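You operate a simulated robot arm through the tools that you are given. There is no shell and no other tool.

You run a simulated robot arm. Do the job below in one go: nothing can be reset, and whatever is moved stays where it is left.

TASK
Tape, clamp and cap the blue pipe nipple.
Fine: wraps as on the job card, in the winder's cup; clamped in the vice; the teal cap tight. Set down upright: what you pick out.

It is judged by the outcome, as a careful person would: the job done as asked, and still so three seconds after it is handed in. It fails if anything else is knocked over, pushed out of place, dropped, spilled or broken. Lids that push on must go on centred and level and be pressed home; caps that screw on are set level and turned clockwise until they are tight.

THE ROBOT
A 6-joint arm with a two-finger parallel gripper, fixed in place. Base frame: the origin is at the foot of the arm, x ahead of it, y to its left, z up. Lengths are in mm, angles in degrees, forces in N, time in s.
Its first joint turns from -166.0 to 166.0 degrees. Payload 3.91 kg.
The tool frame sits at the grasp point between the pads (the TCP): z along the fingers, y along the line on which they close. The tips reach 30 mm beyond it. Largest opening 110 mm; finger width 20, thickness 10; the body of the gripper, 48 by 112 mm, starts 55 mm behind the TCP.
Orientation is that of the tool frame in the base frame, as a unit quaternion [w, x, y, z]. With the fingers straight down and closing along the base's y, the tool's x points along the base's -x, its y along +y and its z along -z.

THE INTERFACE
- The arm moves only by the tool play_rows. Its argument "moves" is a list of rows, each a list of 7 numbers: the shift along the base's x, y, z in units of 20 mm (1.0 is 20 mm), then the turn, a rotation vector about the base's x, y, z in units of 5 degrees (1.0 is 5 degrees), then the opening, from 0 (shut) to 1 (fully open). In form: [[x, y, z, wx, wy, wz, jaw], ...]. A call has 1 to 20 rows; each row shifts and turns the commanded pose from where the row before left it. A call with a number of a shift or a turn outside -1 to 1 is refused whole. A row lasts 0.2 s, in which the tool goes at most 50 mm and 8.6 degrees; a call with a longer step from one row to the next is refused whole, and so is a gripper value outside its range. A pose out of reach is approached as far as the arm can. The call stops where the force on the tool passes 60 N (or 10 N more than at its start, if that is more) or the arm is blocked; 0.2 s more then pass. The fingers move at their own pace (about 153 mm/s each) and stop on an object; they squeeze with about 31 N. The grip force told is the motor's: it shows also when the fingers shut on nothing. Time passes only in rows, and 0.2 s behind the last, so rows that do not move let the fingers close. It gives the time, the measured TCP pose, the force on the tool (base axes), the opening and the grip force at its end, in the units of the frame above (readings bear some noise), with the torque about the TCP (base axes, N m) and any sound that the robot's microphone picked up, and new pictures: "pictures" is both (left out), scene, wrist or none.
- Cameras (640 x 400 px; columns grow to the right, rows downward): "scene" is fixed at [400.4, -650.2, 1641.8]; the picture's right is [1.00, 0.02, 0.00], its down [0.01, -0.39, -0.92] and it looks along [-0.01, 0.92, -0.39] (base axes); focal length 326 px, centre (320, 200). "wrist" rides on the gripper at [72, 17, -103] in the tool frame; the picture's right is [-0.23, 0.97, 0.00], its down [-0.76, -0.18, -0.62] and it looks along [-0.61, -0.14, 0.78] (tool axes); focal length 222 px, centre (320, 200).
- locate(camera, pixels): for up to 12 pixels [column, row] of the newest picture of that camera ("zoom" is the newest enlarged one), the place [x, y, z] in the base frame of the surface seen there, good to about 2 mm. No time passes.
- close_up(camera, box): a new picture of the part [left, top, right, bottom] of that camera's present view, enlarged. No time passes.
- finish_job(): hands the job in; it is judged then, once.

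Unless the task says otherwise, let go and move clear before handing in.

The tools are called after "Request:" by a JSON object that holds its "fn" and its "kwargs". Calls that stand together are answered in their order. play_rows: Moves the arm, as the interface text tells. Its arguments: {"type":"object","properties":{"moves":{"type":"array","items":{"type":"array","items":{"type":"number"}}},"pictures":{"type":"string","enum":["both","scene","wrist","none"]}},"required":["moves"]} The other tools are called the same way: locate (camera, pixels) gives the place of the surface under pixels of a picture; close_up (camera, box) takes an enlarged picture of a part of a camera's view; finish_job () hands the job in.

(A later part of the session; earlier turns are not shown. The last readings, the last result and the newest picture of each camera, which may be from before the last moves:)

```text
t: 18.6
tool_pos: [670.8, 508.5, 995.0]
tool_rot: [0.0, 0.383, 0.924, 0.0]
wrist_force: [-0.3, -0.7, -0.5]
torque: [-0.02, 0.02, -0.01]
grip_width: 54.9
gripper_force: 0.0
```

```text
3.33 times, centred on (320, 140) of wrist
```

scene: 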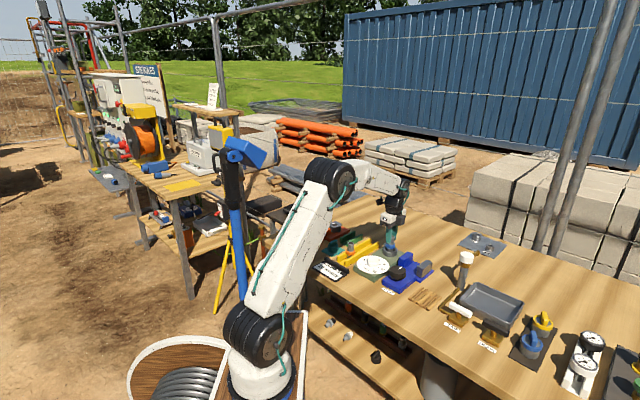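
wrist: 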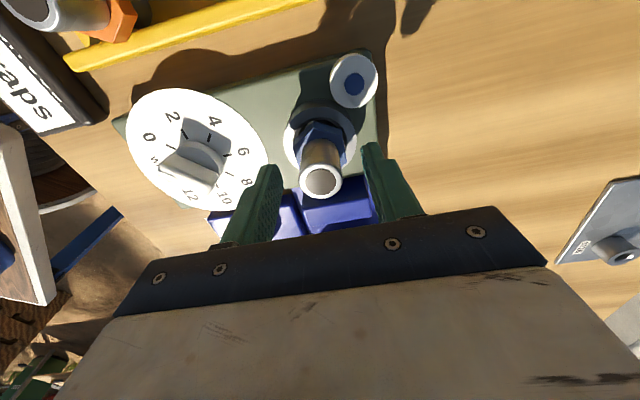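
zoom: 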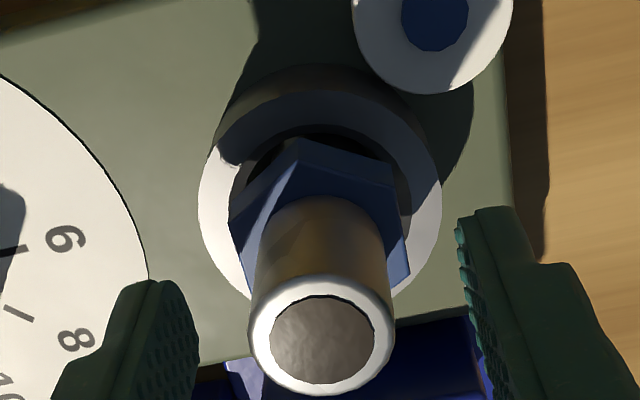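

The nipple stands upright in the cup and is released. I'll rise clear, swing above the dial at (591,427) and turn the tool back to close along y, across the knob's wing.

Request:
{"fn": "play_rows", "kwargs": {"moves": [[0, 0, 0.5, 0, 0, 0, 0.5], [0, 0, 1, 0, 0, 0, 0.5], [0, 0, 1, 0, 0, 0, 0.5], [0, 0, 1, 0, 0, 0, 0.5], [0, 0, 0.8, 0, 0, 0, 0.5], [-0.44, -0.46, 0, 0, 0, 1, 0.5], [-0.44, -0.46, 0, 0, 0, 1, 0.5], [-0.44, -0.46, 0, 0, 0, 1, 0.5], [-0.44, -0.46, 0, 0, 0, 1, 0.5], [-0.44, -0.46, 0, 0, 0, 1, 0.5], [-0.44, -0.46, 0, 0, 0, 1, 0.5], [-0.44, -0.46, 0, 0, 0, 1, 0.5], [-0.44, -0.46, 0, 0, 0, 1, 0.5], [-0.44, -0.46, 0, 0, 0, 1, 0.5], [0, 0, 0, 0, 0, 0, 0.5]], "pictures": "both"}}

Request:
{"fn": "close_up", "kwargs": {"camera": "wrist", "box": [240, 80, 400, 200]}}

```text
t: 21.8
tool_pos: [591.6, 427.7, 1080.5]
tool_rot: [0.0, 0.0, 1.0, 0.002]
wrist_force: [0.7, 0.6, 1.0]
torque: [-0.02, 0.01, -0.01]
grip_width: 55.2
gripper_force: 0.1
```

scene: 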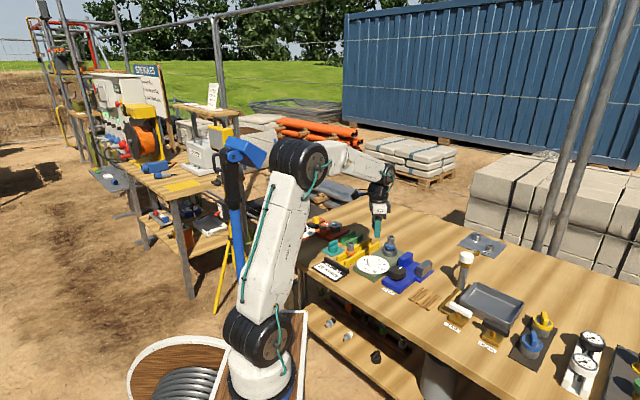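
wrist: 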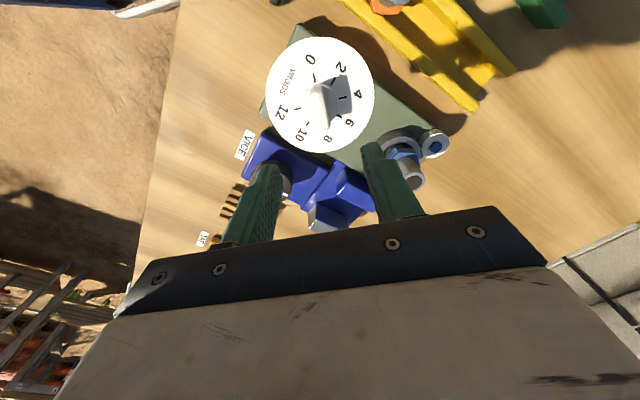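

```text
3.33 times, centred on (320, 140) of wrist
```

zoom: 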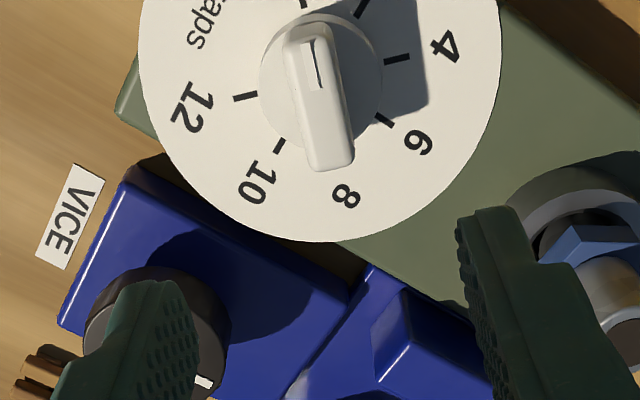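

The knob's wing points at 0 directly below. Before gripping, I'll test in the air that the wrist can turn −225°.

Request:
{"fn": "play_rows", "kwargs": {"moves": [[0, 0, 0, 0, 0, -1, 0.5], [0, 0, 0, 0, 0, -1, 0.5], [0, 0, 0, 0, 0, -1, 0.5], [0, 0, 0, 0, 0, -1, 0.5], [0, 0, 0, 0, 0, -1, 0.5], [0, 0, 0, 0, 0, -1, 0.5], [0, 0, 0, 0, 0, -1, 0.5], [0, 0, 0, 0, 0, -1, 0.5], [0, 0, 0, 0, 0, -1, 0.5], [0, 0, 0, 0, 0, -1, 0.5], [0, 0, 0, 0, 0, -1, 0.5], [0, 0, 0, 0, 0, -1, 0.5], [0, 0, 0, 0, 0, -1, 0.5], [0, 0, 0, 0, 0, -1, 0.5], [0, 0, 0, 0, 0, -1, 0.5], [0, 0, 0, 0, 0, -1, 0.5], [0, 0, 0, 0, 0, -1, 0.5], [0, 0, 0, 0, 0, -1, 0.5], [0, 0, 0, 0, 0, -1, 0.5], [0, 0, 0, 0, 0, -1, 0.5]], "pictures": "none"}}

Request:
{"fn": "play_rows", "kwargs": {"moves": [[0, 0, 0, 0, 0, -1, 0.5], [0, 0, 0, 0, 0, -1, 0.5], [0, 0, 0, 0, 0, -1, 0.5], [0, 0, 0, 0, 0, -1, 0.5], [0, 0, 0, 0, 0, -1, 0.5], [0, 0, 0, 0, 0, -1, 0.5], [0, 0, 0, 0, 0, -1, 0.5], [0, 0, 0, 0, 0, -1, 0.5], [0, 0, 0, 0, 0, -1, 0.5], [0, 0, 0, 0, 0, -1, 0.5], [0, 0, 0, 0, 0, -1, 0.5], [0, 0, 0, 0, 0, -1, 0.5], [0, 0, 0, 0, 0, -1, 0.5], [0, 0, 0, 0, 0, -1, 0.5], [0, 0, 0, 0, 0, -1, 0.5], [0, 0, 0, 0, 0, -1, 0.5], [0, 0, 0, 0, 0, -1, 0.5], [0, 0, 0, 0, 0, -1, 0.5], [0, 0, 0, 0, 0, -1, 0.5], [0, 0, 0, 0, 0, -1, 0.5]], "pictures": "none"}}

```text
t: 26.0
tool_pos: [591.4, 427.9, 1080.6]
tool_rot: [0.001, 0.767, 0.642, 0.001]
wrist_force: [0.1, -0.6, 0.5]
torque: [-0.01, -0.03, 0.01]
grip_width: 55.2
gripper_force: 0.0
```

```text
t: 30.2
tool_pos: [714.5, 264.4, 1053.5]
tool_rot: [-0.079, 0.961, 0.265, -0.004]
wrist_force: [0.7, 0.1, 0.2]
torque: [-0.02, -0.02, 0.0]
grip_width: 55.1
gripper_force: 0.0
out of reach, approached as far as the arm can: row 5, 6, 7, 8, 9, 10, 11, 12, 13, 14, 15, 16, 17, 18, 19, 20
```

The wrist limit sits at about yaw −120° here, and the arm drifted to (714,264) while out of reach but stayed high. I'll turn back positive to recover the commanded pose.

Request:
{"fn": "play_rows", "kwargs": {"moves": [[0, 0, 0, 0, 0, 1, 0.5], [0, 0, 0, 0, 0, 1, 0.5], [0, 0, 0, 0, 0, 1, 0.5], [0, 0, 0, 0, 0, 1, 0.5]], "pictures": "none"}}

```text
t: 31.2
tool_pos: [715.0, 264.7, 1053.7]
tool_rot: [-0.077, 0.9, 0.429, -0.017]
wrist_force: [-0.3, 0.4, -0.6]
torque: [-0.02, 0.0, -0.01]
grip_width: 55.1
gripper_force: 0.1
```

The commanded pose was clipped to the tilted pose, with the tool z-axis about 9° off vertical. I'll correct the tilt while turning back, then check.

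Request:
{"fn": "play_rows", "kwargs": {"moves": [[0, 0, 0.3, -0.71, -0.555, 0, 0.5], [0, 0, 0.3, -0.71, -0.555, 0, 0.5], [0, 0, 0, 0, 0, 1, 0.5], [0, 0, 0, 0, 0, 1, 0.5], [0, 0, 0, 0, 0, 0, 0.5]], "pictures": "none"}}

```text
t: 32.4
tool_pos: [714.1, 264.1, 1066.0]
tool_rot: [0.001, 0.862, 0.507, 0.0]
wrist_force: [-0.5, -0.2, 0.4]
torque: [0.0, 0.02, 0.01]
grip_width: 54.9
gripper_force: 0.0
```

The tool is vertical again at yaw ≈ −119°. I'll return above the dial while turning positive.

Request:
{"fn": "play_rows", "kwargs": {"moves": [[-0.51, 0.68, 0.06, 0, 0, 1, 0.5], [-0.51, 0.68, 0.06, 0, 0, 1, 0.5], [-0.51, 0.68, 0.06, 0, 0, 1, 0.5], [-0.51, 0.68, 0.06, 0, 0, 1, 0.5], [-0.51, 0.68, 0.06, 0, 0, 1, 0.5], [-0.51, 0.68, 0.06, 0, 0, 1, 0.5], [-0.51, 0.68, 0.06, 0, 0, 1, 0.5], [-0.51, 0.68, 0.06, 0, 0, 1, 0.5], [-0.51, 0.68, 0.06, 0, 0, 1, 0.5], [-0.51, 0.68, 0.06, 0, 0, 1, 0.5], [-0.51, 0.68, 0.06, 0, 0, 1, 0.5], [-0.51, 0.68, 0.06, 0, 0, 1, 0.5], [0, 0, 0, 0, 0, 1, 0.5], [0, 0, 0, 0, 0, 1, 0.5], [0, 0, 0, 0, 0, 1, 0.5], [0, 0, 0, 0, 0, 1, 0.5], [0, 0, 0, 0, 0, 1, 0.5], [0, 0, 0, 0, 0, 1, 0.5], [0, 0, 0, 0, 0, 1, 0.5], [0, 0, 0, 0, 0, 1, 0.5]], "pictures": "none"}}

Request:
{"fn": "play_rows", "kwargs": {"moves": [[0, 0, 0, 0, 0, 1, 0.5], [0, 0, 0, 0, 0, 1, 0.5], [0, 0, 0, 0, 0, 1, 0.5], [0, 0, 0, 0, 0, 1, 0.5], [0, 0, 0, 0, 0, 1, 0.5], [0, 0, 0, 0, 0, 1, 0.5], [0, 0, 0, 0, 0, 1, 0.5], [0, 0, 0, 0, 0, 1, 0.5], [0, 0, 0, 0, 0, 1, 0.5], [0, 0, 0, 0, 0, 1, 0.5], [0, 0, 0, 0, 0, 1, 0.5], [0, 0, 0, 0, 0, 1, 0.5], [0, 0, 0, 0, 0, 1, 0.5], [0, 0, 0, 0, 0, 1, 0.5], [0, 0, 0, 0, 0, 1, 0.5], [0, 0, 0, 0, 0, 1, 0.5], [0, 0, 0, 0, 0, 1, 0.5], [0, 0, 0, 0, 0, 1, 0.5], [0, 0, 0, 0, 0, 1, 0.5], [0, 0, 0, 0, 0, 1, 0.5]], "pictures": "none"}}

```text
t: 36.6
tool_pos: [592.1, 427.0, 1080.5]
tool_rot: [-0.001, 0.165, 0.986, 0.0]
wrist_force: [-0.1, 0.6, -0.2]
torque: [-0.02, -0.01, 0.02]
grip_width: 54.9
gripper_force: 0.0
```

```text
t: 40.8
tool_pos: [592.1, 426.0, 1079.6]
tool_rot: [-0.001, -0.649, 0.761, 0.0]
wrist_force: [0.3, -0.4, -0.2]
torque: [-0.02, 0.01, 0.02]
grip_width: 55.2
gripper_force: 0.0
```

Yaw is now +81°. I'll continue towards +180° in two steps, watching for the limit.

Request:
{"fn": "play_rows", "kwargs": {"moves": [[0, 0, 0, 0, 0, 1, 0.5], [0, 0, 0, 0, 0, 1, 0.5], [0, 0, 0, 0, 0, 1, 0.5], [0, 0, 0, 0, 0, 1, 0.5], [0, 0, 0, 0, 0, 1, 0.5], [0, 0, 0, 0, 0, 1, 0.5], [0, 0, 0, 0, 0, 1, 0.5], [0, 0, 0, 0, 0, 1, 0.5], [0, 0, 0, 0, 0, 1, 0.5], [0, 0, 0, 0, 0, 1, 0.5], [0, 0, 0, 0, 0, 1, 0.5], [0, 0, 0, 0, 0, 1, 0.5]], "pictures": "none"}}

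Request:
{"fn": "play_rows", "kwargs": {"moves": [[0, 0, 0, 0, 0, 1, 0.5], [0, 0, 0, 0, 0, 1, 0.5], [0, 0, 0, 0, 0, 1, 0.5], [0, 0, 0, 0, 0, 1, 0.5]], "pictures": "none"}}

Request:
{"fn": "play_rows", "kwargs": {"moves": [[0, 0, 0, 0, 0, 1, 0.5], [0, 0, 0, 0, 0, 1, 0.5], [0, 0, 0, 0, 0, 1, 0.5], [0, 0, 0, 0, 0, 0.75, 0.5], [0, 0, 0, 0, 0, 0, 0.5]], "pictures": "wrist"}}

```text
t: 43.4
tool_pos: [592.8, 427.4, 1078.4]
tool_rot: [-0.001, 0.942, -0.334, -0.001]
wrist_force: [0.1, -0.3, -0.4]
torque: [0.0, 0.02, 0.01]
grip_width: 55.1
gripper_force: 0.1
```

```text
t: 44.4
tool_pos: [591.9, 426.4, 1080.5]
tool_rot: [0.0, 0.986, -0.166, 0.0]
wrist_force: [-0.1, 0.3, -0.5]
torque: [0.0, 0.06, 0.0]
grip_width: 54.9
gripper_force: 0.2
```

```text
t: 45.6
tool_pos: [593.2, 426.7, 1079.8]
tool_rot: [-0.001, 1.0, -0.004, 0.0]
wrist_force: [0.6, 0.5, -0.2]
torque: [0.04, 0.0, -0.03]
grip_width: 55.2
gripper_force: 0.1
```

wrist: 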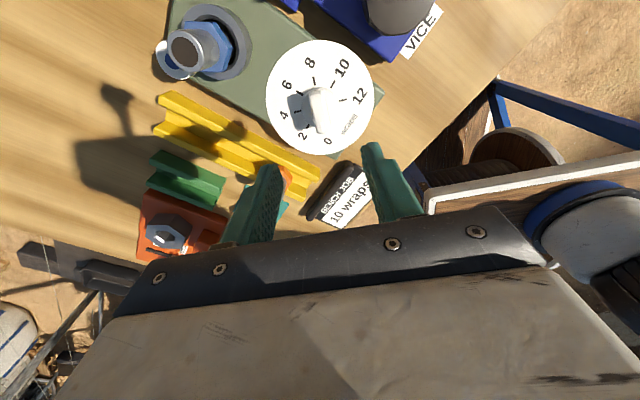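

Yaw 180° is reachable, so I can grip here and turn −225° to −45° in one go. I'll locate the wing's edges from this view.

Request:
{"fn": "close_up", "kwargs": {"camera": "wrist", "box": [270, 50, 370, 150]}}

Request:
{"fn": "locate", "kwargs": {"camera": "zoom", "pixels": [[290, 150], [340, 150], [300, 190], [350, 190], [310, 230], [350, 255], [320, 140], [345, 280], [320, 200], [285, 150], [330, 280], [360, 245]]}}

```text
4.00 times, centred on (320, 100) of wrist
```

zoom: 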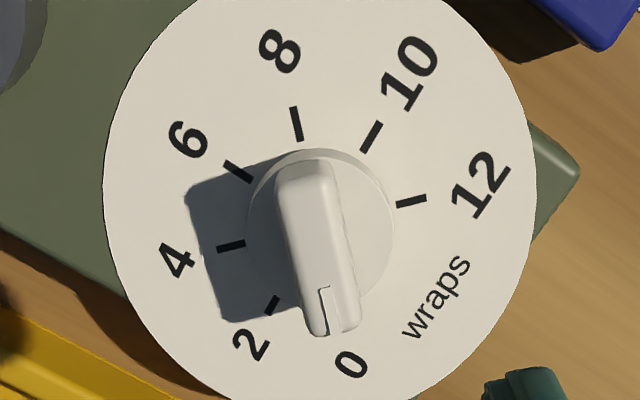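

```text
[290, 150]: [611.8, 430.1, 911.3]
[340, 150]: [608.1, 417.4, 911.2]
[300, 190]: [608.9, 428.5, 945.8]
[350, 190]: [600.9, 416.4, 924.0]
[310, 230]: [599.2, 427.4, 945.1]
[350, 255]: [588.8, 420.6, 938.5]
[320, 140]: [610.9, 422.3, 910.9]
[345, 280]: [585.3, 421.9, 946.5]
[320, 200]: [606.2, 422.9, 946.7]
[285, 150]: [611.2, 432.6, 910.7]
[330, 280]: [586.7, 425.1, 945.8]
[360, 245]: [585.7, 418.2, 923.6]
```

The wing spans y≈419–435 (centre 427) with its top at z=946, and its base cylinder ends at 924. I'll descend to TCP z≈958 and check before closing.

Request:
{"fn": "play_rows", "kwargs": {"moves": [[-0.07, 0.01, -1, 0, 0, 0, 0.45], [0, 0, -1, 0, 0, 0, 0.45], [0, 0, -1, 0, 0, 0, 0.45], [0, 0, -1, 0, 0, 0, 0.45], [0, 0, -1, 0, 0, 0, 0.45], [0, 0, -0.8, 0, 0, 0, 0.45], [0, 0, -0.2, 0, 0, 0, 0.45], [0, 0, 0, 0, 0, 0, 0.45]], "pictures": "wrist"}}

Request:
{"fn": "close_up", "kwargs": {"camera": "scene", "box": [350, 235, 400, 275]}}

```text
t: 47.4
tool_pos: [590.9, 427.5, 959.6]
tool_rot: [0.0, 1.0, -0.004, 0.0]
wrist_force: [0.0, -0.3, -0.5]
torque: [-0.01, 0.01, -0.03]
grip_width: 49.8
gripper_force: 0.0
```

wrist: 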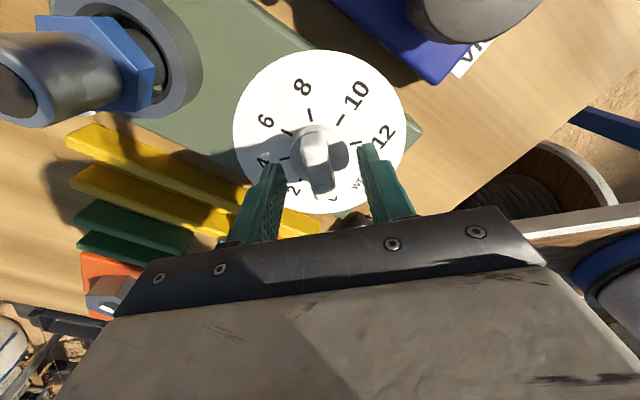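

```text
10.00 times, centred on (375, 255) of scene
```

zoom: 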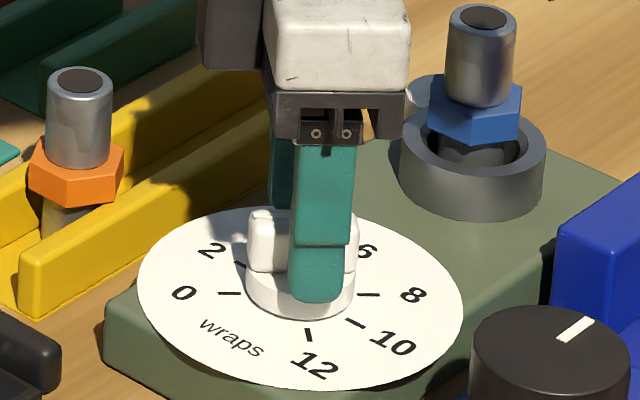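

The fingers straddle the wing, with the nipple and cup well clear. I'll close the grip.

Request:
{"fn": "play_rows", "kwargs": {"moves": [[0, 0, -0.05, 0, 0, 0, 0.3], [0, 0, 0, 0, 0, 0, 0.0], [0, 0, 0, 0, 0, 0, 0.0], [0, 0, 0, 0, 0, 0, 0.0]], "pictures": "none"}}

```text
t: 48.4
tool_pos: [591.1, 428.9, 960.3]
tool_rot: [0.0, 1.0, -0.003, 0.001]
wrist_force: [0.8, 1.9, 0.0]
torque: [0.02, -0.32, 0.01]
grip_width: 15.9
gripper_force: 44.5
```

The wing is gripped at 15.9 mm. I'll turn clockwise 45° first and check how it follows.

Request:
{"fn": "play_rows", "kwargs": {"moves": [[0, 0, 0, 0, 0, -1, 0], [0, 0, 0, 0, 0, -1, 0], [0, 0, 0, 0, 0, -1, 0], [0, 0, 0, 0, 0, -1, 0], [0, 0, 0, 0, 0, -1, 0], [0, 0, 0, 0, 0, -1, 0], [0, 0, 0, 0, 0, -1, 0], [0, 0, 0, 0, 0, -1, 0], [0, 0, 0, 0, 0, -1, 0]], "pictures": "wrist"}}

Request:
{"fn": "close_up", "kwargs": {"camera": "scene", "box": [350, 235, 400, 275]}}

```text
t: 50.4
tool_pos: [590.7, 427.6, 958.9]
tool_rot: [0.0, 0.922, -0.386, -0.001]
wrist_force: [2.6, 4.4, 5.8]
torque: [0.09, -0.08, 0.0]
grip_width: 15.9
gripper_force: 45.0
```

wrist: 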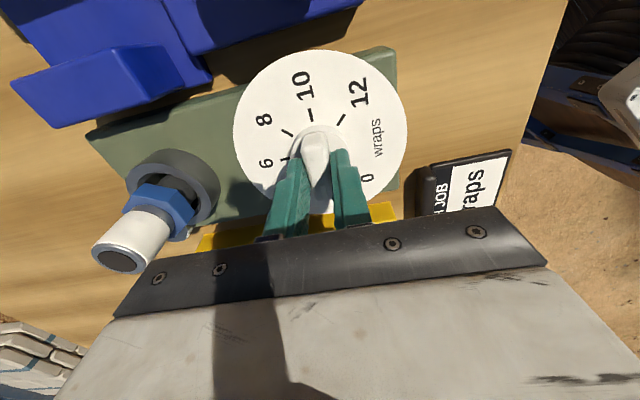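

```text
10.00 times, centred on (375, 255) of scene
```

zoom: 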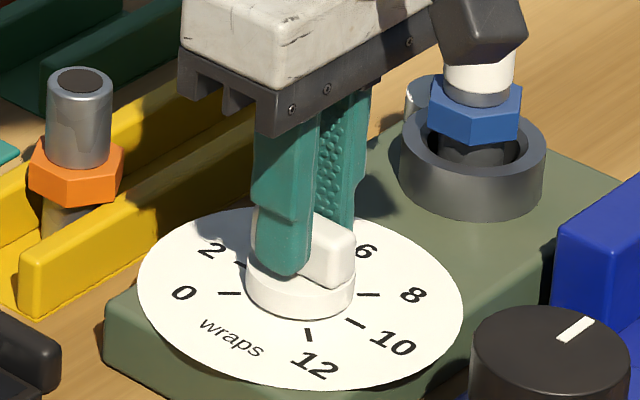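

The nipple's pipe has turned white in both views, so turning the dial is wrapping tape as expected. I'll continue clockwise.

Request:
{"fn": "play_rows", "kwargs": {"moves": [[0, 0, 0, 0, 0, -1, 0], [0, 0, 0, 0, 0, -1, 0], [0, 0, 0, 0, 0, -1, 0], [0, 0, 0, 0, 0, -1, 0], [0, 0, 0, 0, 0, -1, 0], [0, 0, 0, 0, 0, -1, 0], [0, 0, 0, 0, 0, -1, 0], [0, 0, 0, 0, 0, -1, 0], [0, 0, 0, 0, 0, -1, 0], [0, 0, 0, 0, 0, -1, 0], [0, 0, 0, 0, 0, -1, 0], [0, 0, 0, 0, 0, -1, 0], [0, 0, 0, 0, 0, -1, 0], [0, 0, 0, 0, 0, -1, 0], [0, 0, 0, 0, 0, -1, 0], [0, 0, 0, 0, 0, -1, 0], [0, 0, 0, 0, 0, -1, 0], [0, 0, 0, 0, 0, -1, 0]], "pictures": "wrist"}}

Request:
{"fn": "close_up", "kwargs": {"camera": "scene", "box": [350, 225, 410, 275]}}

```text
t: 54.2
tool_pos: [590.3, 428.0, 959.0]
tool_rot: [-0.001, -0.379, 0.925, 0.0]
wrist_force: [-5.7, 3.4, 7.0]
torque: [0.01, 0.35, 0.01]
grip_width: 15.9
gripper_force: 45.0
```

wrist: 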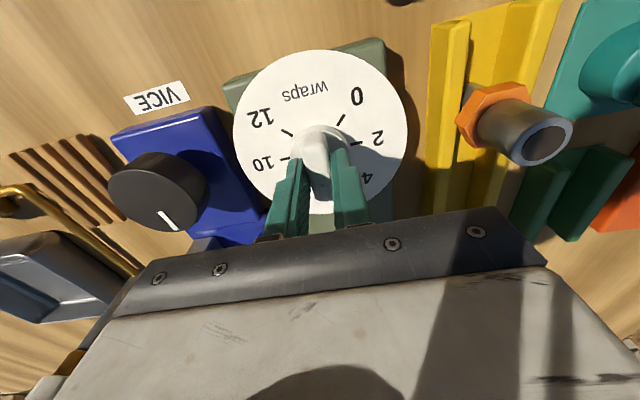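

```text
8.00 times, centred on (380, 250) of scene
```

zoom: 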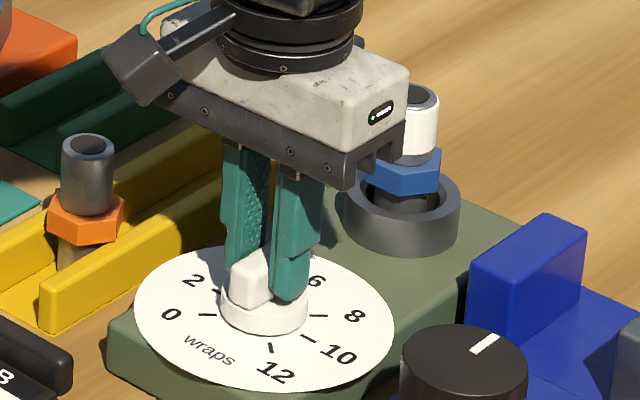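

The pointer is now at 6 (yaw ≈ 44.5°). I'll turn the remaining 89.5° to the 10 tick at −45°.

Request:
{"fn": "play_rows", "kwargs": {"moves": [[0, 0, 0, 0, 0, -1, 0], [0, 0, 0, 0, 0, -1, 0], [0, 0, 0, 0, 0, -1, 0], [0, 0, 0, 0, 0, -1, 0], [0, 0, 0, 0, 0, -1, 0], [0, 0, 0, 0, 0, -1, 0], [0, 0, 0, 0, 0, -1, 0], [0, 0, 0, 0, 0, -1, 0], [0, 0, 0, 0, 0, -1, 0], [0, 0, 0, 0, 0, -1, 0], [0, 0, 0, 0, 0, -1, 0], [0, 0, 0, 0, 0, -1, 0], [0, 0, 0, 0, 0, -1, 0], [0, 0, 0, 0, 0, -1, 0], [0, 0, 0, 0, 0, -1, 0], [0, 0, 0, 0, 0, -1, 0], [0, 0, 0, 0, 0, -1, 0], [0, 0, 0, 0, 0, -0.9, 0], [0, 0, 0, 0, 0, 0, 0]], "pictures": "wrist"}}

Request:
{"fn": "close_up", "kwargs": {"camera": "scene", "box": [350, 225, 410, 275]}}

Request:
{"fn": "close_up", "kwargs": {"camera": "wrist", "box": [220, 50, 420, 200]}}

```text
t: 58.2
tool_pos: [591.8, 428.3, 959.4]
tool_rot: [-0.001, 0.382, 0.924, 0.001]
wrist_force: [-11.7, 7.7, 3.7]
torque: [0.01, 0.04, -0.03]
grip_width: 15.8
gripper_force: 44.8
```

wrist: 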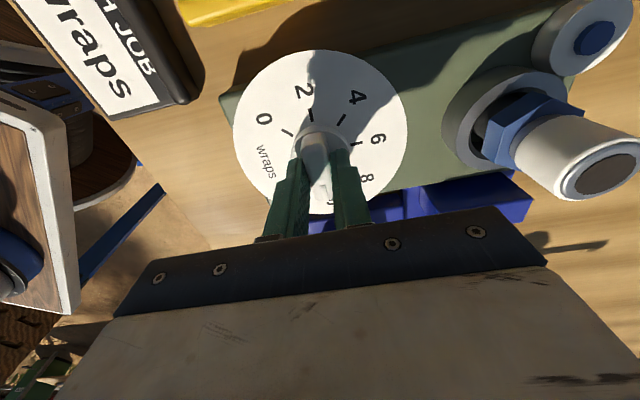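

```text
8.00 times, centred on (380, 250) of scene
```

zoom: 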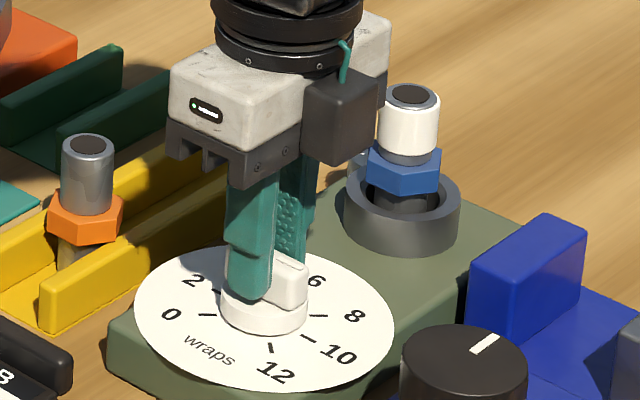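

```text
2.67 times, centred on (320, 125) of wrist
```

zoom: 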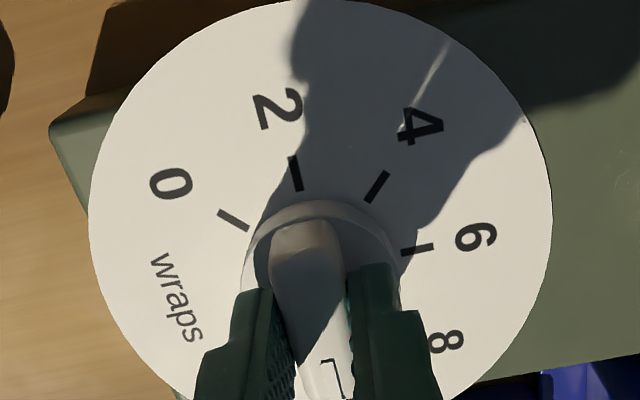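

Yaw reads −45° and the wing's tail lines up with the 2 tick, opposite 10. I'll release the knob and rise.

Request:
{"fn": "play_rows", "kwargs": {"moves": [[0, 0, 0, 0, 0, 0, 0.2], [0, 0, 0, 0, 0, 0, 0.35], [0, 0, 0, 0, 0, 0, 0.4], [0, 0, 0.5, 0, 0, 0, 0.4], [0, 0, 1, 0, 0, 0, 0.4], [0, 0, 1, 0, 0, 0, 0.4], [0, 0, 1, 0, 0, 0, 0.4], [0, 0, 1, 0, 0, 0, 0.4], [0, 0, 1, 0, 0, 0, 0.4], [0, 0, 0, 0, 0, 0, 0.5]], "pictures": "wrist"}}

Request:
{"fn": "close_up", "kwargs": {"camera": "wrist", "box": [220, 50, 420, 200]}}

Request:
{"fn": "close_up", "kwargs": {"camera": "scene", "box": [350, 225, 410, 275]}}

```text
t: 60.4
tool_pos: [591.6, 426.5, 1068.5]
tool_rot: [0.0, 0.382, 0.924, -0.001]
wrist_force: [-0.1, -0.3, -0.1]
torque: [-0.03, -0.02, 0.03]
grip_width: 55.2
gripper_force: 0.1
```

wrist: 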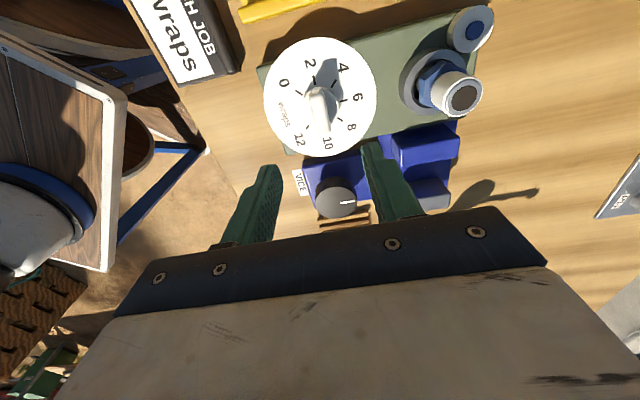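

```text
2.67 times, centred on (320, 125) of wrist
```

zoom: 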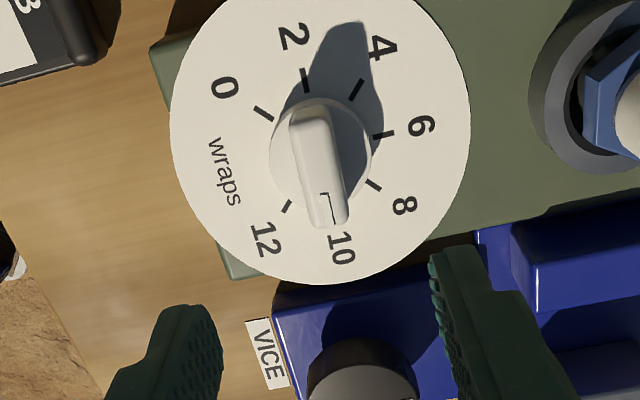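

```text
8.00 times, centred on (380, 250) of scene
```

zoom: 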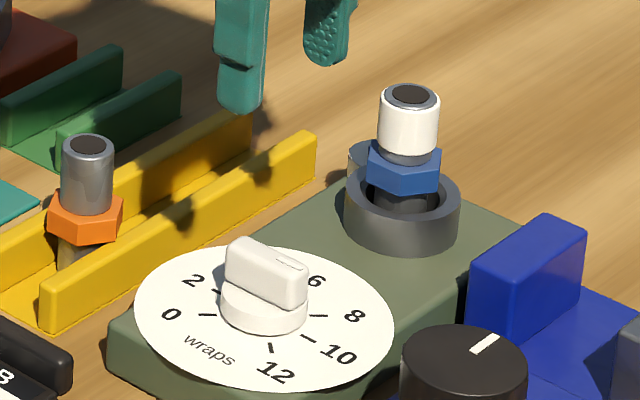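

The pointer is exactly on 10 and the blue nipple carries a white tape band. I'll move above the nipple and measure its hex orientation so the flats face the vice jaws.

Request:
{"fn": "play_rows", "kwargs": {"moves": [[0.44, 0.46, 0.2, 0, 0, 0, 0.5], [0.44, 0.46, 0.2, 0, 0, 0, 0.5], [0.44, 0.46, 0.2, 0, 0, 0, 0.5], [0.44, 0.46, 0.2, 0, 0, 0, 0.5], [0.44, 0.46, 0.2, 0, 0, 0, 0.5], [0.44, 0.46, 0.2, 0, 0, 0, 0.5], [0.44, 0.46, 0, 0, 0, 0, 0.5], [0.44, 0.46, 0, 0, 0, 0, 0.5], [0.44, 0.46, 0, 0, 0, 0, 0.5], [0, 0, 0, 0, 0, 0, 0.5]], "pictures": "wrist"}}

Request:
{"fn": "close_up", "kwargs": {"camera": "wrist", "box": [270, 60, 370, 160]}}

```text
t: 62.6
tool_pos: [670.1, 509.8, 1092.6]
tool_rot: [-0.001, 0.382, 0.924, 0.0]
wrist_force: [-0.3, 0.8, 0.0]
torque: [-0.01, 0.0, -0.01]
grip_width: 55.0
gripper_force: 0.1
```

wrist: 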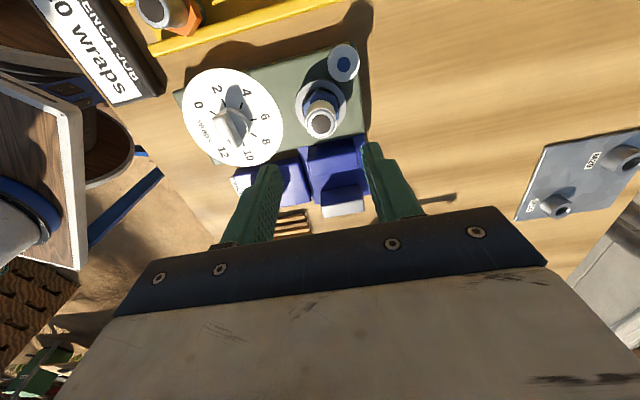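

```text
4.00 times, centred on (320, 110) of wrist
```

zoom: 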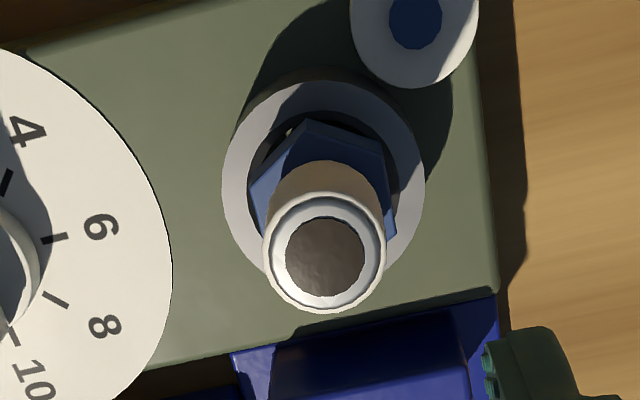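

Request:
{"fn": "locate", "kwargs": {"camera": "zoom", "pixels": [[325, 256], [276, 252], [374, 252], [325, 205], [325, 303], [308, 124], [380, 150], [395, 230], [253, 187], [290, 215], [360, 215], [325, 170]]}}

Request:
{"fn": "close_up", "kwargs": {"camera": "wrist", "box": [295, 75, 345, 140]}}

```text
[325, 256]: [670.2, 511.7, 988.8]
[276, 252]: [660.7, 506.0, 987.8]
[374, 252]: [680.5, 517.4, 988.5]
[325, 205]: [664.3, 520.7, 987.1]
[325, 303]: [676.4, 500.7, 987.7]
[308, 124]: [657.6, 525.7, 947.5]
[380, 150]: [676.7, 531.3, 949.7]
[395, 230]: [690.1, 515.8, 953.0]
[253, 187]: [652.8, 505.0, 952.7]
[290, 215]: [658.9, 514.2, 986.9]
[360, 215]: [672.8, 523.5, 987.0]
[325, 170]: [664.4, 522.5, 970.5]
```

```text
6.15 times, centred on (320, 108) of wrist
```

zoom: 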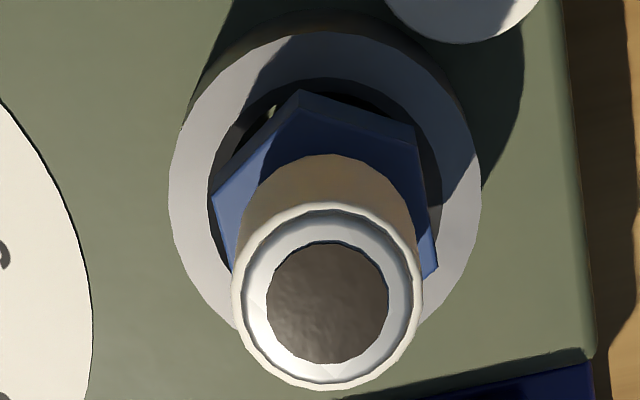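

The nipple's axis is at (670.4,511.4), its top at 987.5, and the hex flats' normals are at 45° (mod 60). To present flats to the jaws I need a 30° turn, so I'll pick it at yaw −15° and place it at −45°.

Request:
{"fn": "play_rows", "kwargs": {"moves": [[0.01, 0.06, -0.5, 0, 0, 1, 0.5], [0, 0, -0.5, 0, 0, 1, 0.5], [0, 0, -0.5, 0, 0, 1, 0.5], [0, 0, -0.5, 0, 0, 1, 0.5], [0, 0, -0.5, 0, 0, 1, 0.5], [0, 0, -0.5, 0, 0, 1, 0.5], [0, 0, -0.9, 0, 0, 0, 0.5], [0, 0, -0.9, 0, 0, 0, 0.5], [0, 0, 0, 0, 0, 0, 0.5]], "pictures": "wrist"}}

Request:
{"fn": "close_up", "kwargs": {"camera": "scene", "box": [360, 215, 420, 265]}}

Request:
{"fn": "close_up", "kwargs": {"camera": "wrist", "box": [240, 80, 400, 205]}}

```text
t: 64.6
tool_pos: [670.4, 512.4, 996.0]
tool_rot: [0.001, 0.13, 0.992, -0.001]
wrist_force: [0.4, 0.0, -0.6]
torque: [0.01, 0.0, 0.0]
grip_width: 54.9
gripper_force: 0.0
```

wrist: 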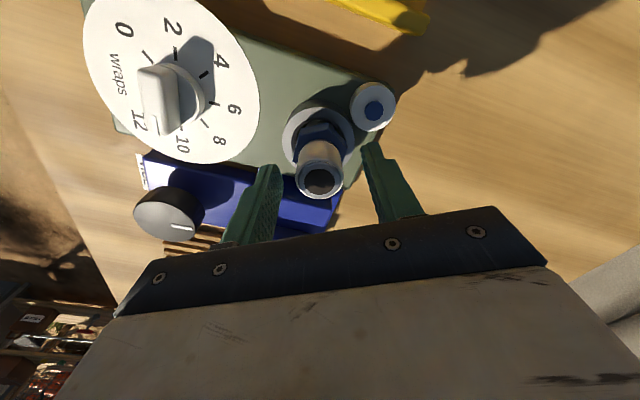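

```text
8.00 times, centred on (390, 240) of scene
```

zoom: 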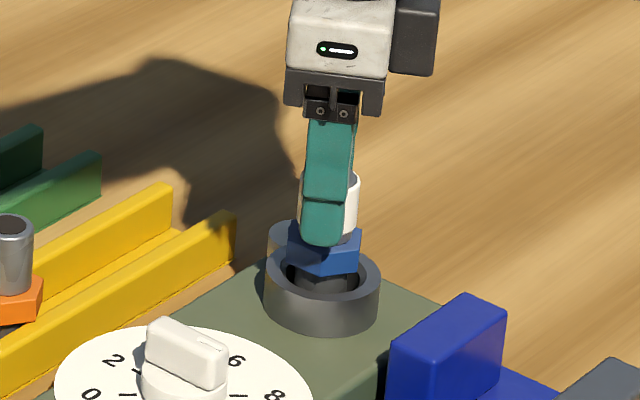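

```text
3.20 times, centred on (320, 142) of wrist
```

zoom: 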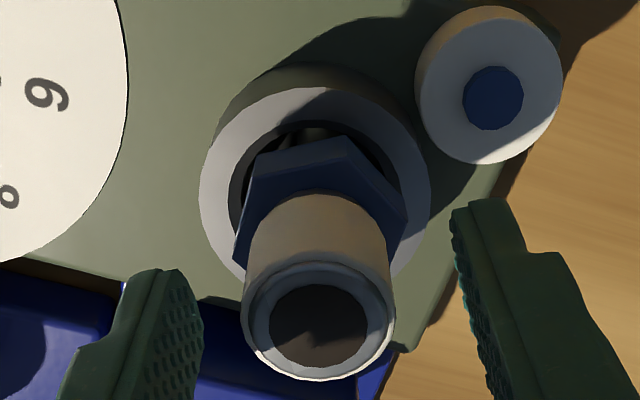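

The nipple is centred between the fingers. I'll close gently and lift straight up.

Request:
{"fn": "play_rows", "kwargs": {"moves": [[0, 0, -0.08, 0, 0, 0, 0.4], [0, 0, 0, 0, 0, 0, 0.3], [0, 0, 0, 0, 0, 0, 0.22], [0, 0, 0, 0, 0, 0, 0.15], [0, 0, 0, 0, 0, 0, 0.0], [0, 0, 0, 0, 0, 0, 0.0]], "pictures": "none"}}

Request:
{"fn": "play_rows", "kwargs": {"moves": [[0, 0, 0.3, 0, 0, 0, 0], [0, 0, 0.5, 0, 0, 0, 0], [0, 0, 0.7, 0, 0, 0, 0], [0, 0, 0.7, 0, 0, 0, 0], [0, 0, 0.6, 0, 0, 0, 0], [0, 0, 0, 0, 0, 0, 0]], "pictures": "both"}}

Request:
{"fn": "close_up", "kwargs": {"camera": "scene", "box": [370, 205, 440, 285]}}

```text
t: 66.0
tool_pos: [670.2, 510.8, 994.2]
tool_rot: [0.0, 0.129, 0.992, 0.0]
wrist_force: [-0.1, -0.8, -0.3]
torque: [0.01, -0.01, 0.02]
grip_width: 26.0
gripper_force: 30.4
```

```text
t: 67.4
tool_pos: [670.0, 510.8, 1052.0]
tool_rot: [-0.001, 0.13, 0.992, 0.0]
wrist_force: [0.0, 0.2, -1.9]
torque: [0.02, -0.01, 0.01]
grip_width: 25.9
gripper_force: 31.4
```

scene: 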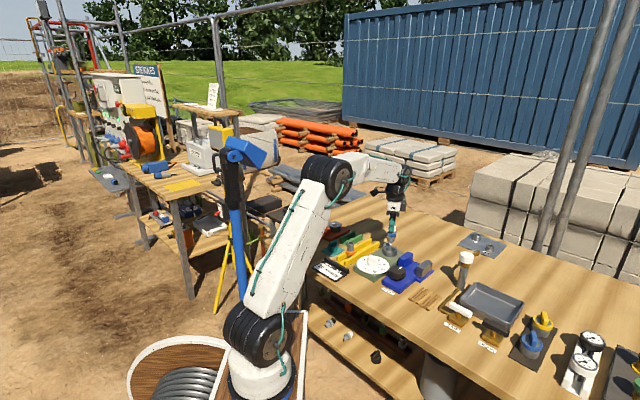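
wrist: 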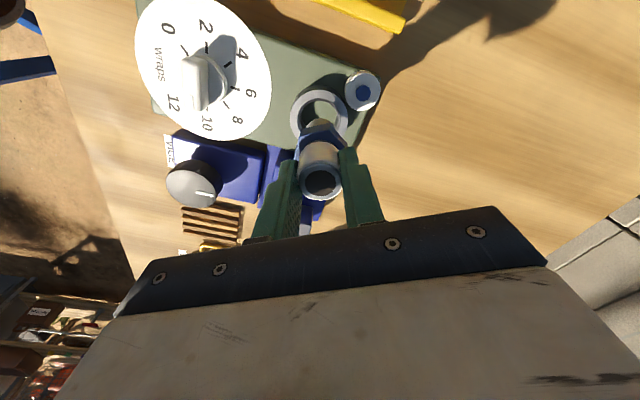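

```text
5.00 times, centred on (405, 245) of scene
```

zoom: 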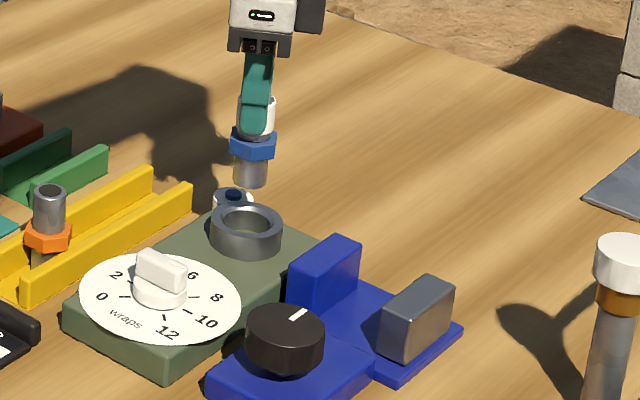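

The nipple is lifted with its tape intact. Before moving I'll measure the vice jaws precisely with a tight zoom.

Request:
{"fn": "close_up", "kwargs": {"camera": "scene", "box": [398, 248, 438, 284]}}

Request:
{"fn": "locate", "kwargs": {"camera": "zoom", "pixels": [[150, 130], [245, 70], [130, 105], [225, 50], [200, 150], [255, 110], [330, 235], [400, 195], [280, 200], [350, 160], [340, 300], [440, 270]]}}

```text
11.11 times, centred on (418, 266) of scene
```

zoom: 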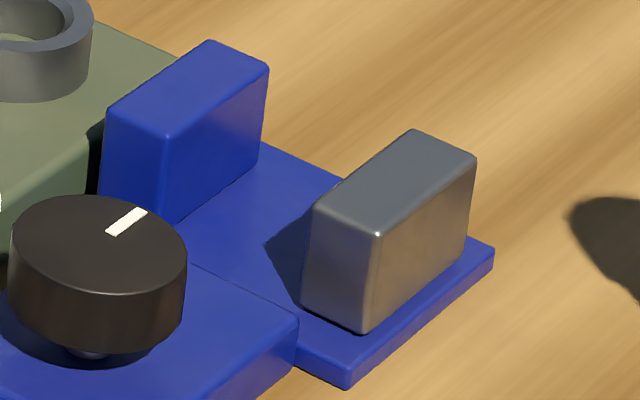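

```text
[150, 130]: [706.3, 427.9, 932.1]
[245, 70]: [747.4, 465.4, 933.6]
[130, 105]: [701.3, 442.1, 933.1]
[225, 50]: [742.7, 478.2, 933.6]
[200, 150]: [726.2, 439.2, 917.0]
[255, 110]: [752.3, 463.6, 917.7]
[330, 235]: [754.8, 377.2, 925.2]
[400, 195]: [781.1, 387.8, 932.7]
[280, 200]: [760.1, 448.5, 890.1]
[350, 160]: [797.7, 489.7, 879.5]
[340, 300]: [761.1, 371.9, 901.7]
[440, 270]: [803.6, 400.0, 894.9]
```

The fixed jaw face lies at x−y≈288 and the moving jaw's inner face at x−y≈365, giving a 54 mm gap with the slot centre at x+y≈1177. I'll carry the nipple above (747.4,429.2), turning −30° on the way.

Request:
{"fn": "play_rows", "kwargs": {"moves": [[0.645, -0.68, 0, 0, 0, -1, 0], [0.645, -0.68, 0, 0, 0, -1, 0], [0.645, -0.68, 0, 0, 0, -1, 0], [0.645, -0.68, 0, 0, 0, -1, 0], [0.645, -0.68, 0, 0, 0, -1, 0], [0.645, -0.68, 0, 0, 0, -1, 0], [0, 0, 0, 0, 0, 0, 0]], "pictures": "both"}}

Request:
{"fn": "close_up", "kwargs": {"camera": "scene", "box": [380, 215, 450, 285]}}

Request:
{"fn": "close_up", "kwargs": {"camera": "wrist", "box": [230, 60, 410, 205]}}

```text
t: 69.0
tool_pos: [746.0, 429.6, 1050.5]
tool_rot: [0.0, 0.382, 0.924, 0.001]
wrist_force: [0.1, -0.2, -2.0]
torque: [-0.01, 0.0, -0.01]
grip_width: 25.8
gripper_force: 30.6
```

scene: 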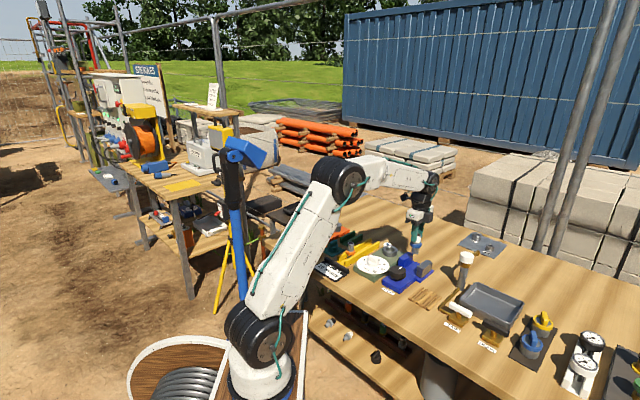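
wrist: 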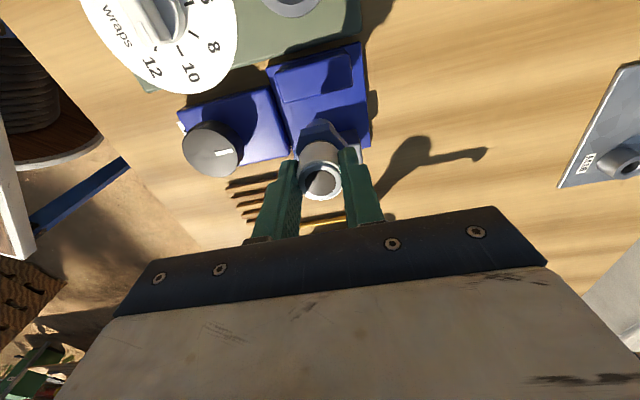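

```text
5.71 times, centred on (415, 250) of scene
```

zoom: 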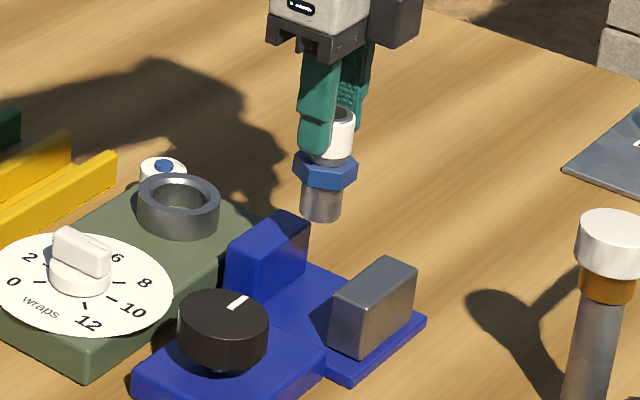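

```text
2.76 times, centred on (320, 132) of wrist
```

zoom: 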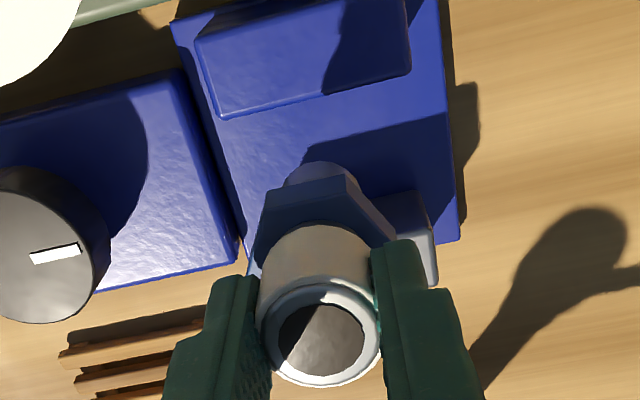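

The hex's flat edge is now parallel to the fixed jaw's edge in the wrist zoom. I'll confirm the jaw faces from this view before lowering.

Request:
{"fn": "locate", "kwargs": {"camera": "zoom", "pixels": [[230, 112], [400, 72], [310, 95], [300, 125], [410, 210], [400, 205], [420, 265], [395, 225], [420, 200], [250, 265], [270, 130], [420, 150]]}}

```text
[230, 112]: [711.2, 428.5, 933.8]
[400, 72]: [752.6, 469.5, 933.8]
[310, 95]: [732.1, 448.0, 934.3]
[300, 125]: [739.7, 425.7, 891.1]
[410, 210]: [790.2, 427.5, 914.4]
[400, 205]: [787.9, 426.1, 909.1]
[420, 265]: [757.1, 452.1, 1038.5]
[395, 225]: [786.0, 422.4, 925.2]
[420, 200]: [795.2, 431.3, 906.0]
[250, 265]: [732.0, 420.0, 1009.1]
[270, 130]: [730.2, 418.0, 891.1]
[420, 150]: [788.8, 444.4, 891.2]
```

The jaw faces are confirmed at x−y≈288 and 363, leaving about 4 mm on the fixed side and 15 mm on the other. I'll lower to just above the jaw tops and check.

Request:
{"fn": "play_rows", "kwargs": {"moves": [[0.02, -0.02, -0.5, 0, 0, 0, 0], [0, 0, -0.5, 0, 0, 0, 0], [0, 0, -0.4, 0, 0, 0, 0], [0, 0, 0, 0, 0, 0, 0]], "pictures": "wrist"}}

Request:
{"fn": "close_up", "kwargs": {"camera": "scene", "box": [395, 230, 445, 280]}}

Request:
{"fn": "close_up", "kwargs": {"camera": "wrist", "box": [230, 60, 410, 205]}}

```text
t: 70.0
tool_pos: [746.4, 428.5, 1022.2]
tool_rot: [-0.001, 0.382, 0.924, -0.002]
wrist_force: [-0.4, -0.4, -2.3]
torque: [-0.01, -0.02, -0.02]
grip_width: 25.8
gripper_force: 30.9
```

wrist: 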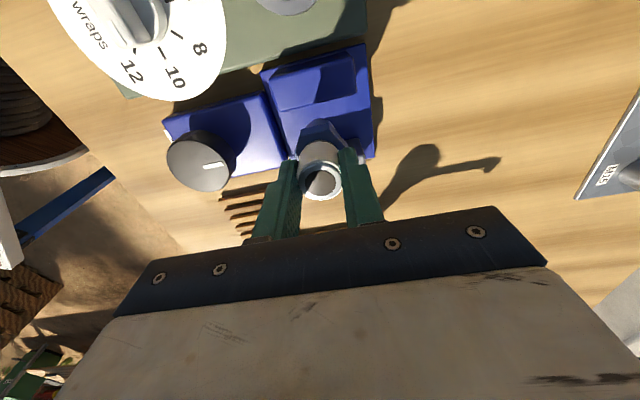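

```text
8.00 times, centred on (420, 255) of scene
```

zoom: 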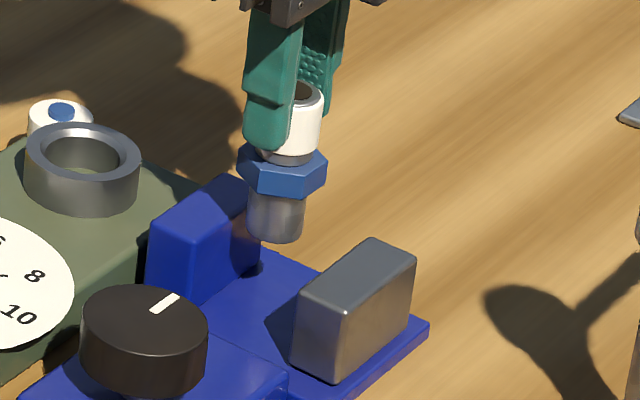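

```text
2.76 times, centred on (320, 132) of wrist
```

zoom: 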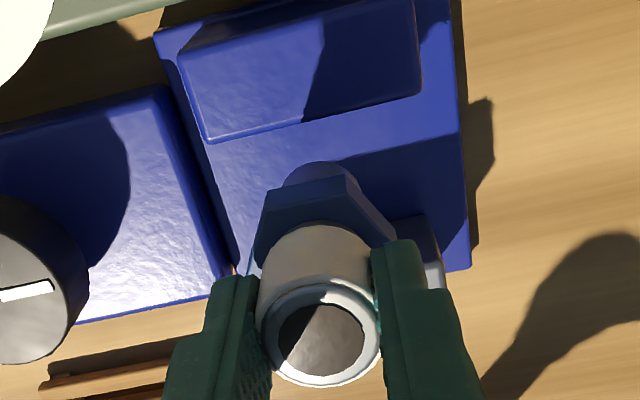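

The stem is above the open slot with good margins. I'll lower the stem between the jaws, then proceed slowly as the hex reaches the jaw tops.

Request:
{"fn": "play_rows", "kwargs": {"moves": [[0, 0, -0.5, 0, 0, 0, 0], [0, 0, -0.5, 0, 0, 0, 0], [0, 0, -0.4, 0, 0, 0, 0], [0, 0, 0, 0, 0, 0, 0]], "pictures": "wrist"}}

Request:
{"fn": "close_up", "kwargs": {"camera": "scene", "box": [395, 235, 445, 285]}}

Request:
{"fn": "close_up", "kwargs": {"camera": "wrist", "box": [230, 60, 410, 205]}}

```text
t: 71.0
tool_pos: [747.7, 429.0, 994.7]
tool_rot: [0.0, 0.381, 0.924, 0.001]
wrist_force: [0.0, 0.3, -1.2]
torque: [0.01, -0.01, 0.02]
grip_width: 26.1
gripper_force: 30.6
```

wrist: 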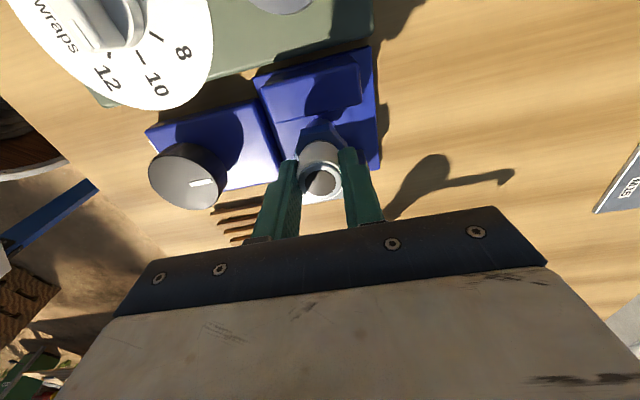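

```text
8.00 times, centred on (420, 260) of scene
```

zoom: 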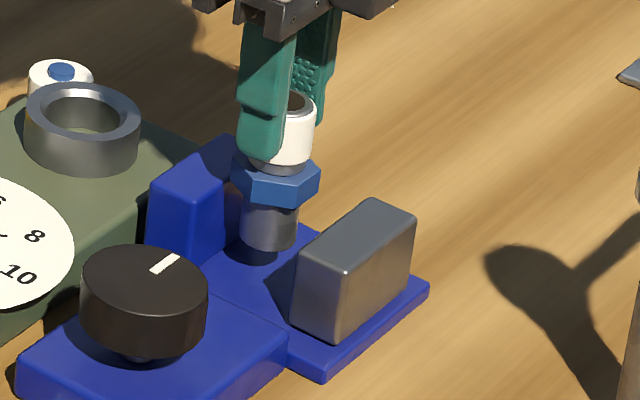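

```text
2.76 times, centred on (320, 132) of wrist
```

zoom: 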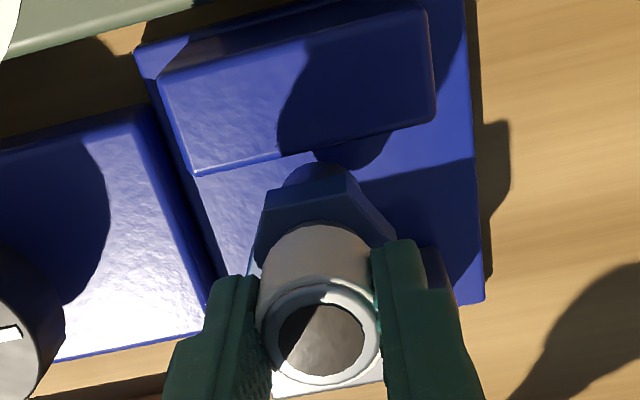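

There is still a clear gap between the hex and the fixed jaw. I'll continue down in small steps.

Request:
{"fn": "play_rows", "kwargs": {"moves": [[0, 0, -0.2, 0, 0, 0, 0], [0, 0, -0.2, 0, 0, 0, 0], [0, 0, -0.2, 0, 0, 0, 0], [0, 0, -0.15, 0, 0, 0, 0], [0, 0, 0, 0, 0, 0, 0]], "pictures": "none"}}

Request:
{"fn": "play_rows", "kwargs": {"moves": [[0, 0, -0.05, 0, 0, 0, 0], [0, 0, -0.05, 0, 0, 0, 0], [0, 0, -0.05, 0, 0, 0, 0]], "pictures": "none"}}

```text
t: 72.2
tool_pos: [747.8, 429.5, 979.6]
tool_rot: [0.0, 0.382, 0.924, 0.0]
wrist_force: [0.2, 0.9, -2.1]
torque: [0.03, 0.01, 0.01]
grip_width: 26.1
gripper_force: 30.4
```

```text
t: 73.0
tool_pos: [746.5, 429.4, 976.2]
tool_rot: [-0.001, 0.382, 0.924, 0.0]
wrist_force: [-0.4, -0.2, -2.2]
torque: [-0.01, 0.01, 0.02]
grip_width: 26.1
gripper_force: 30.9
```

No contact yet at z≈976, and the force is only the nipple's weight. I'll keep stepping down 1 mm at a time.

Request:
{"fn": "play_rows", "kwargs": {"moves": [[0, 0, -0.05, 0, 0, 0, 0], [0, 0, -0.05, 0, 0, 0, 0]], "pictures": "none"}}

Request:
{"fn": "play_rows", "kwargs": {"moves": [[0, 0, -0.03, 0, 0, 0, 0], [0, 0, 0, 0, 0, 0, 0]], "pictures": "none"}}

```text
t: 73.6
tool_pos: [748.3, 428.9, 974.8]
tool_rot: [0.0, 0.382, 0.924, -0.001]
wrist_force: [-0.2, -0.3, -0.2]
torque: [-0.02, 0.01, 0.0]
grip_width: 25.9
gripper_force: 31.1
```

```text
t: 74.2
tool_pos: [748.1, 430.1, 974.1]
tool_rot: [0.001, 0.382, 0.924, 0.0]
wrist_force: [-2.1, 0.0, 3.4]
torque: [0.0, 0.07, 0.01]
grip_width: 26.0
gripper_force: 31.2
```

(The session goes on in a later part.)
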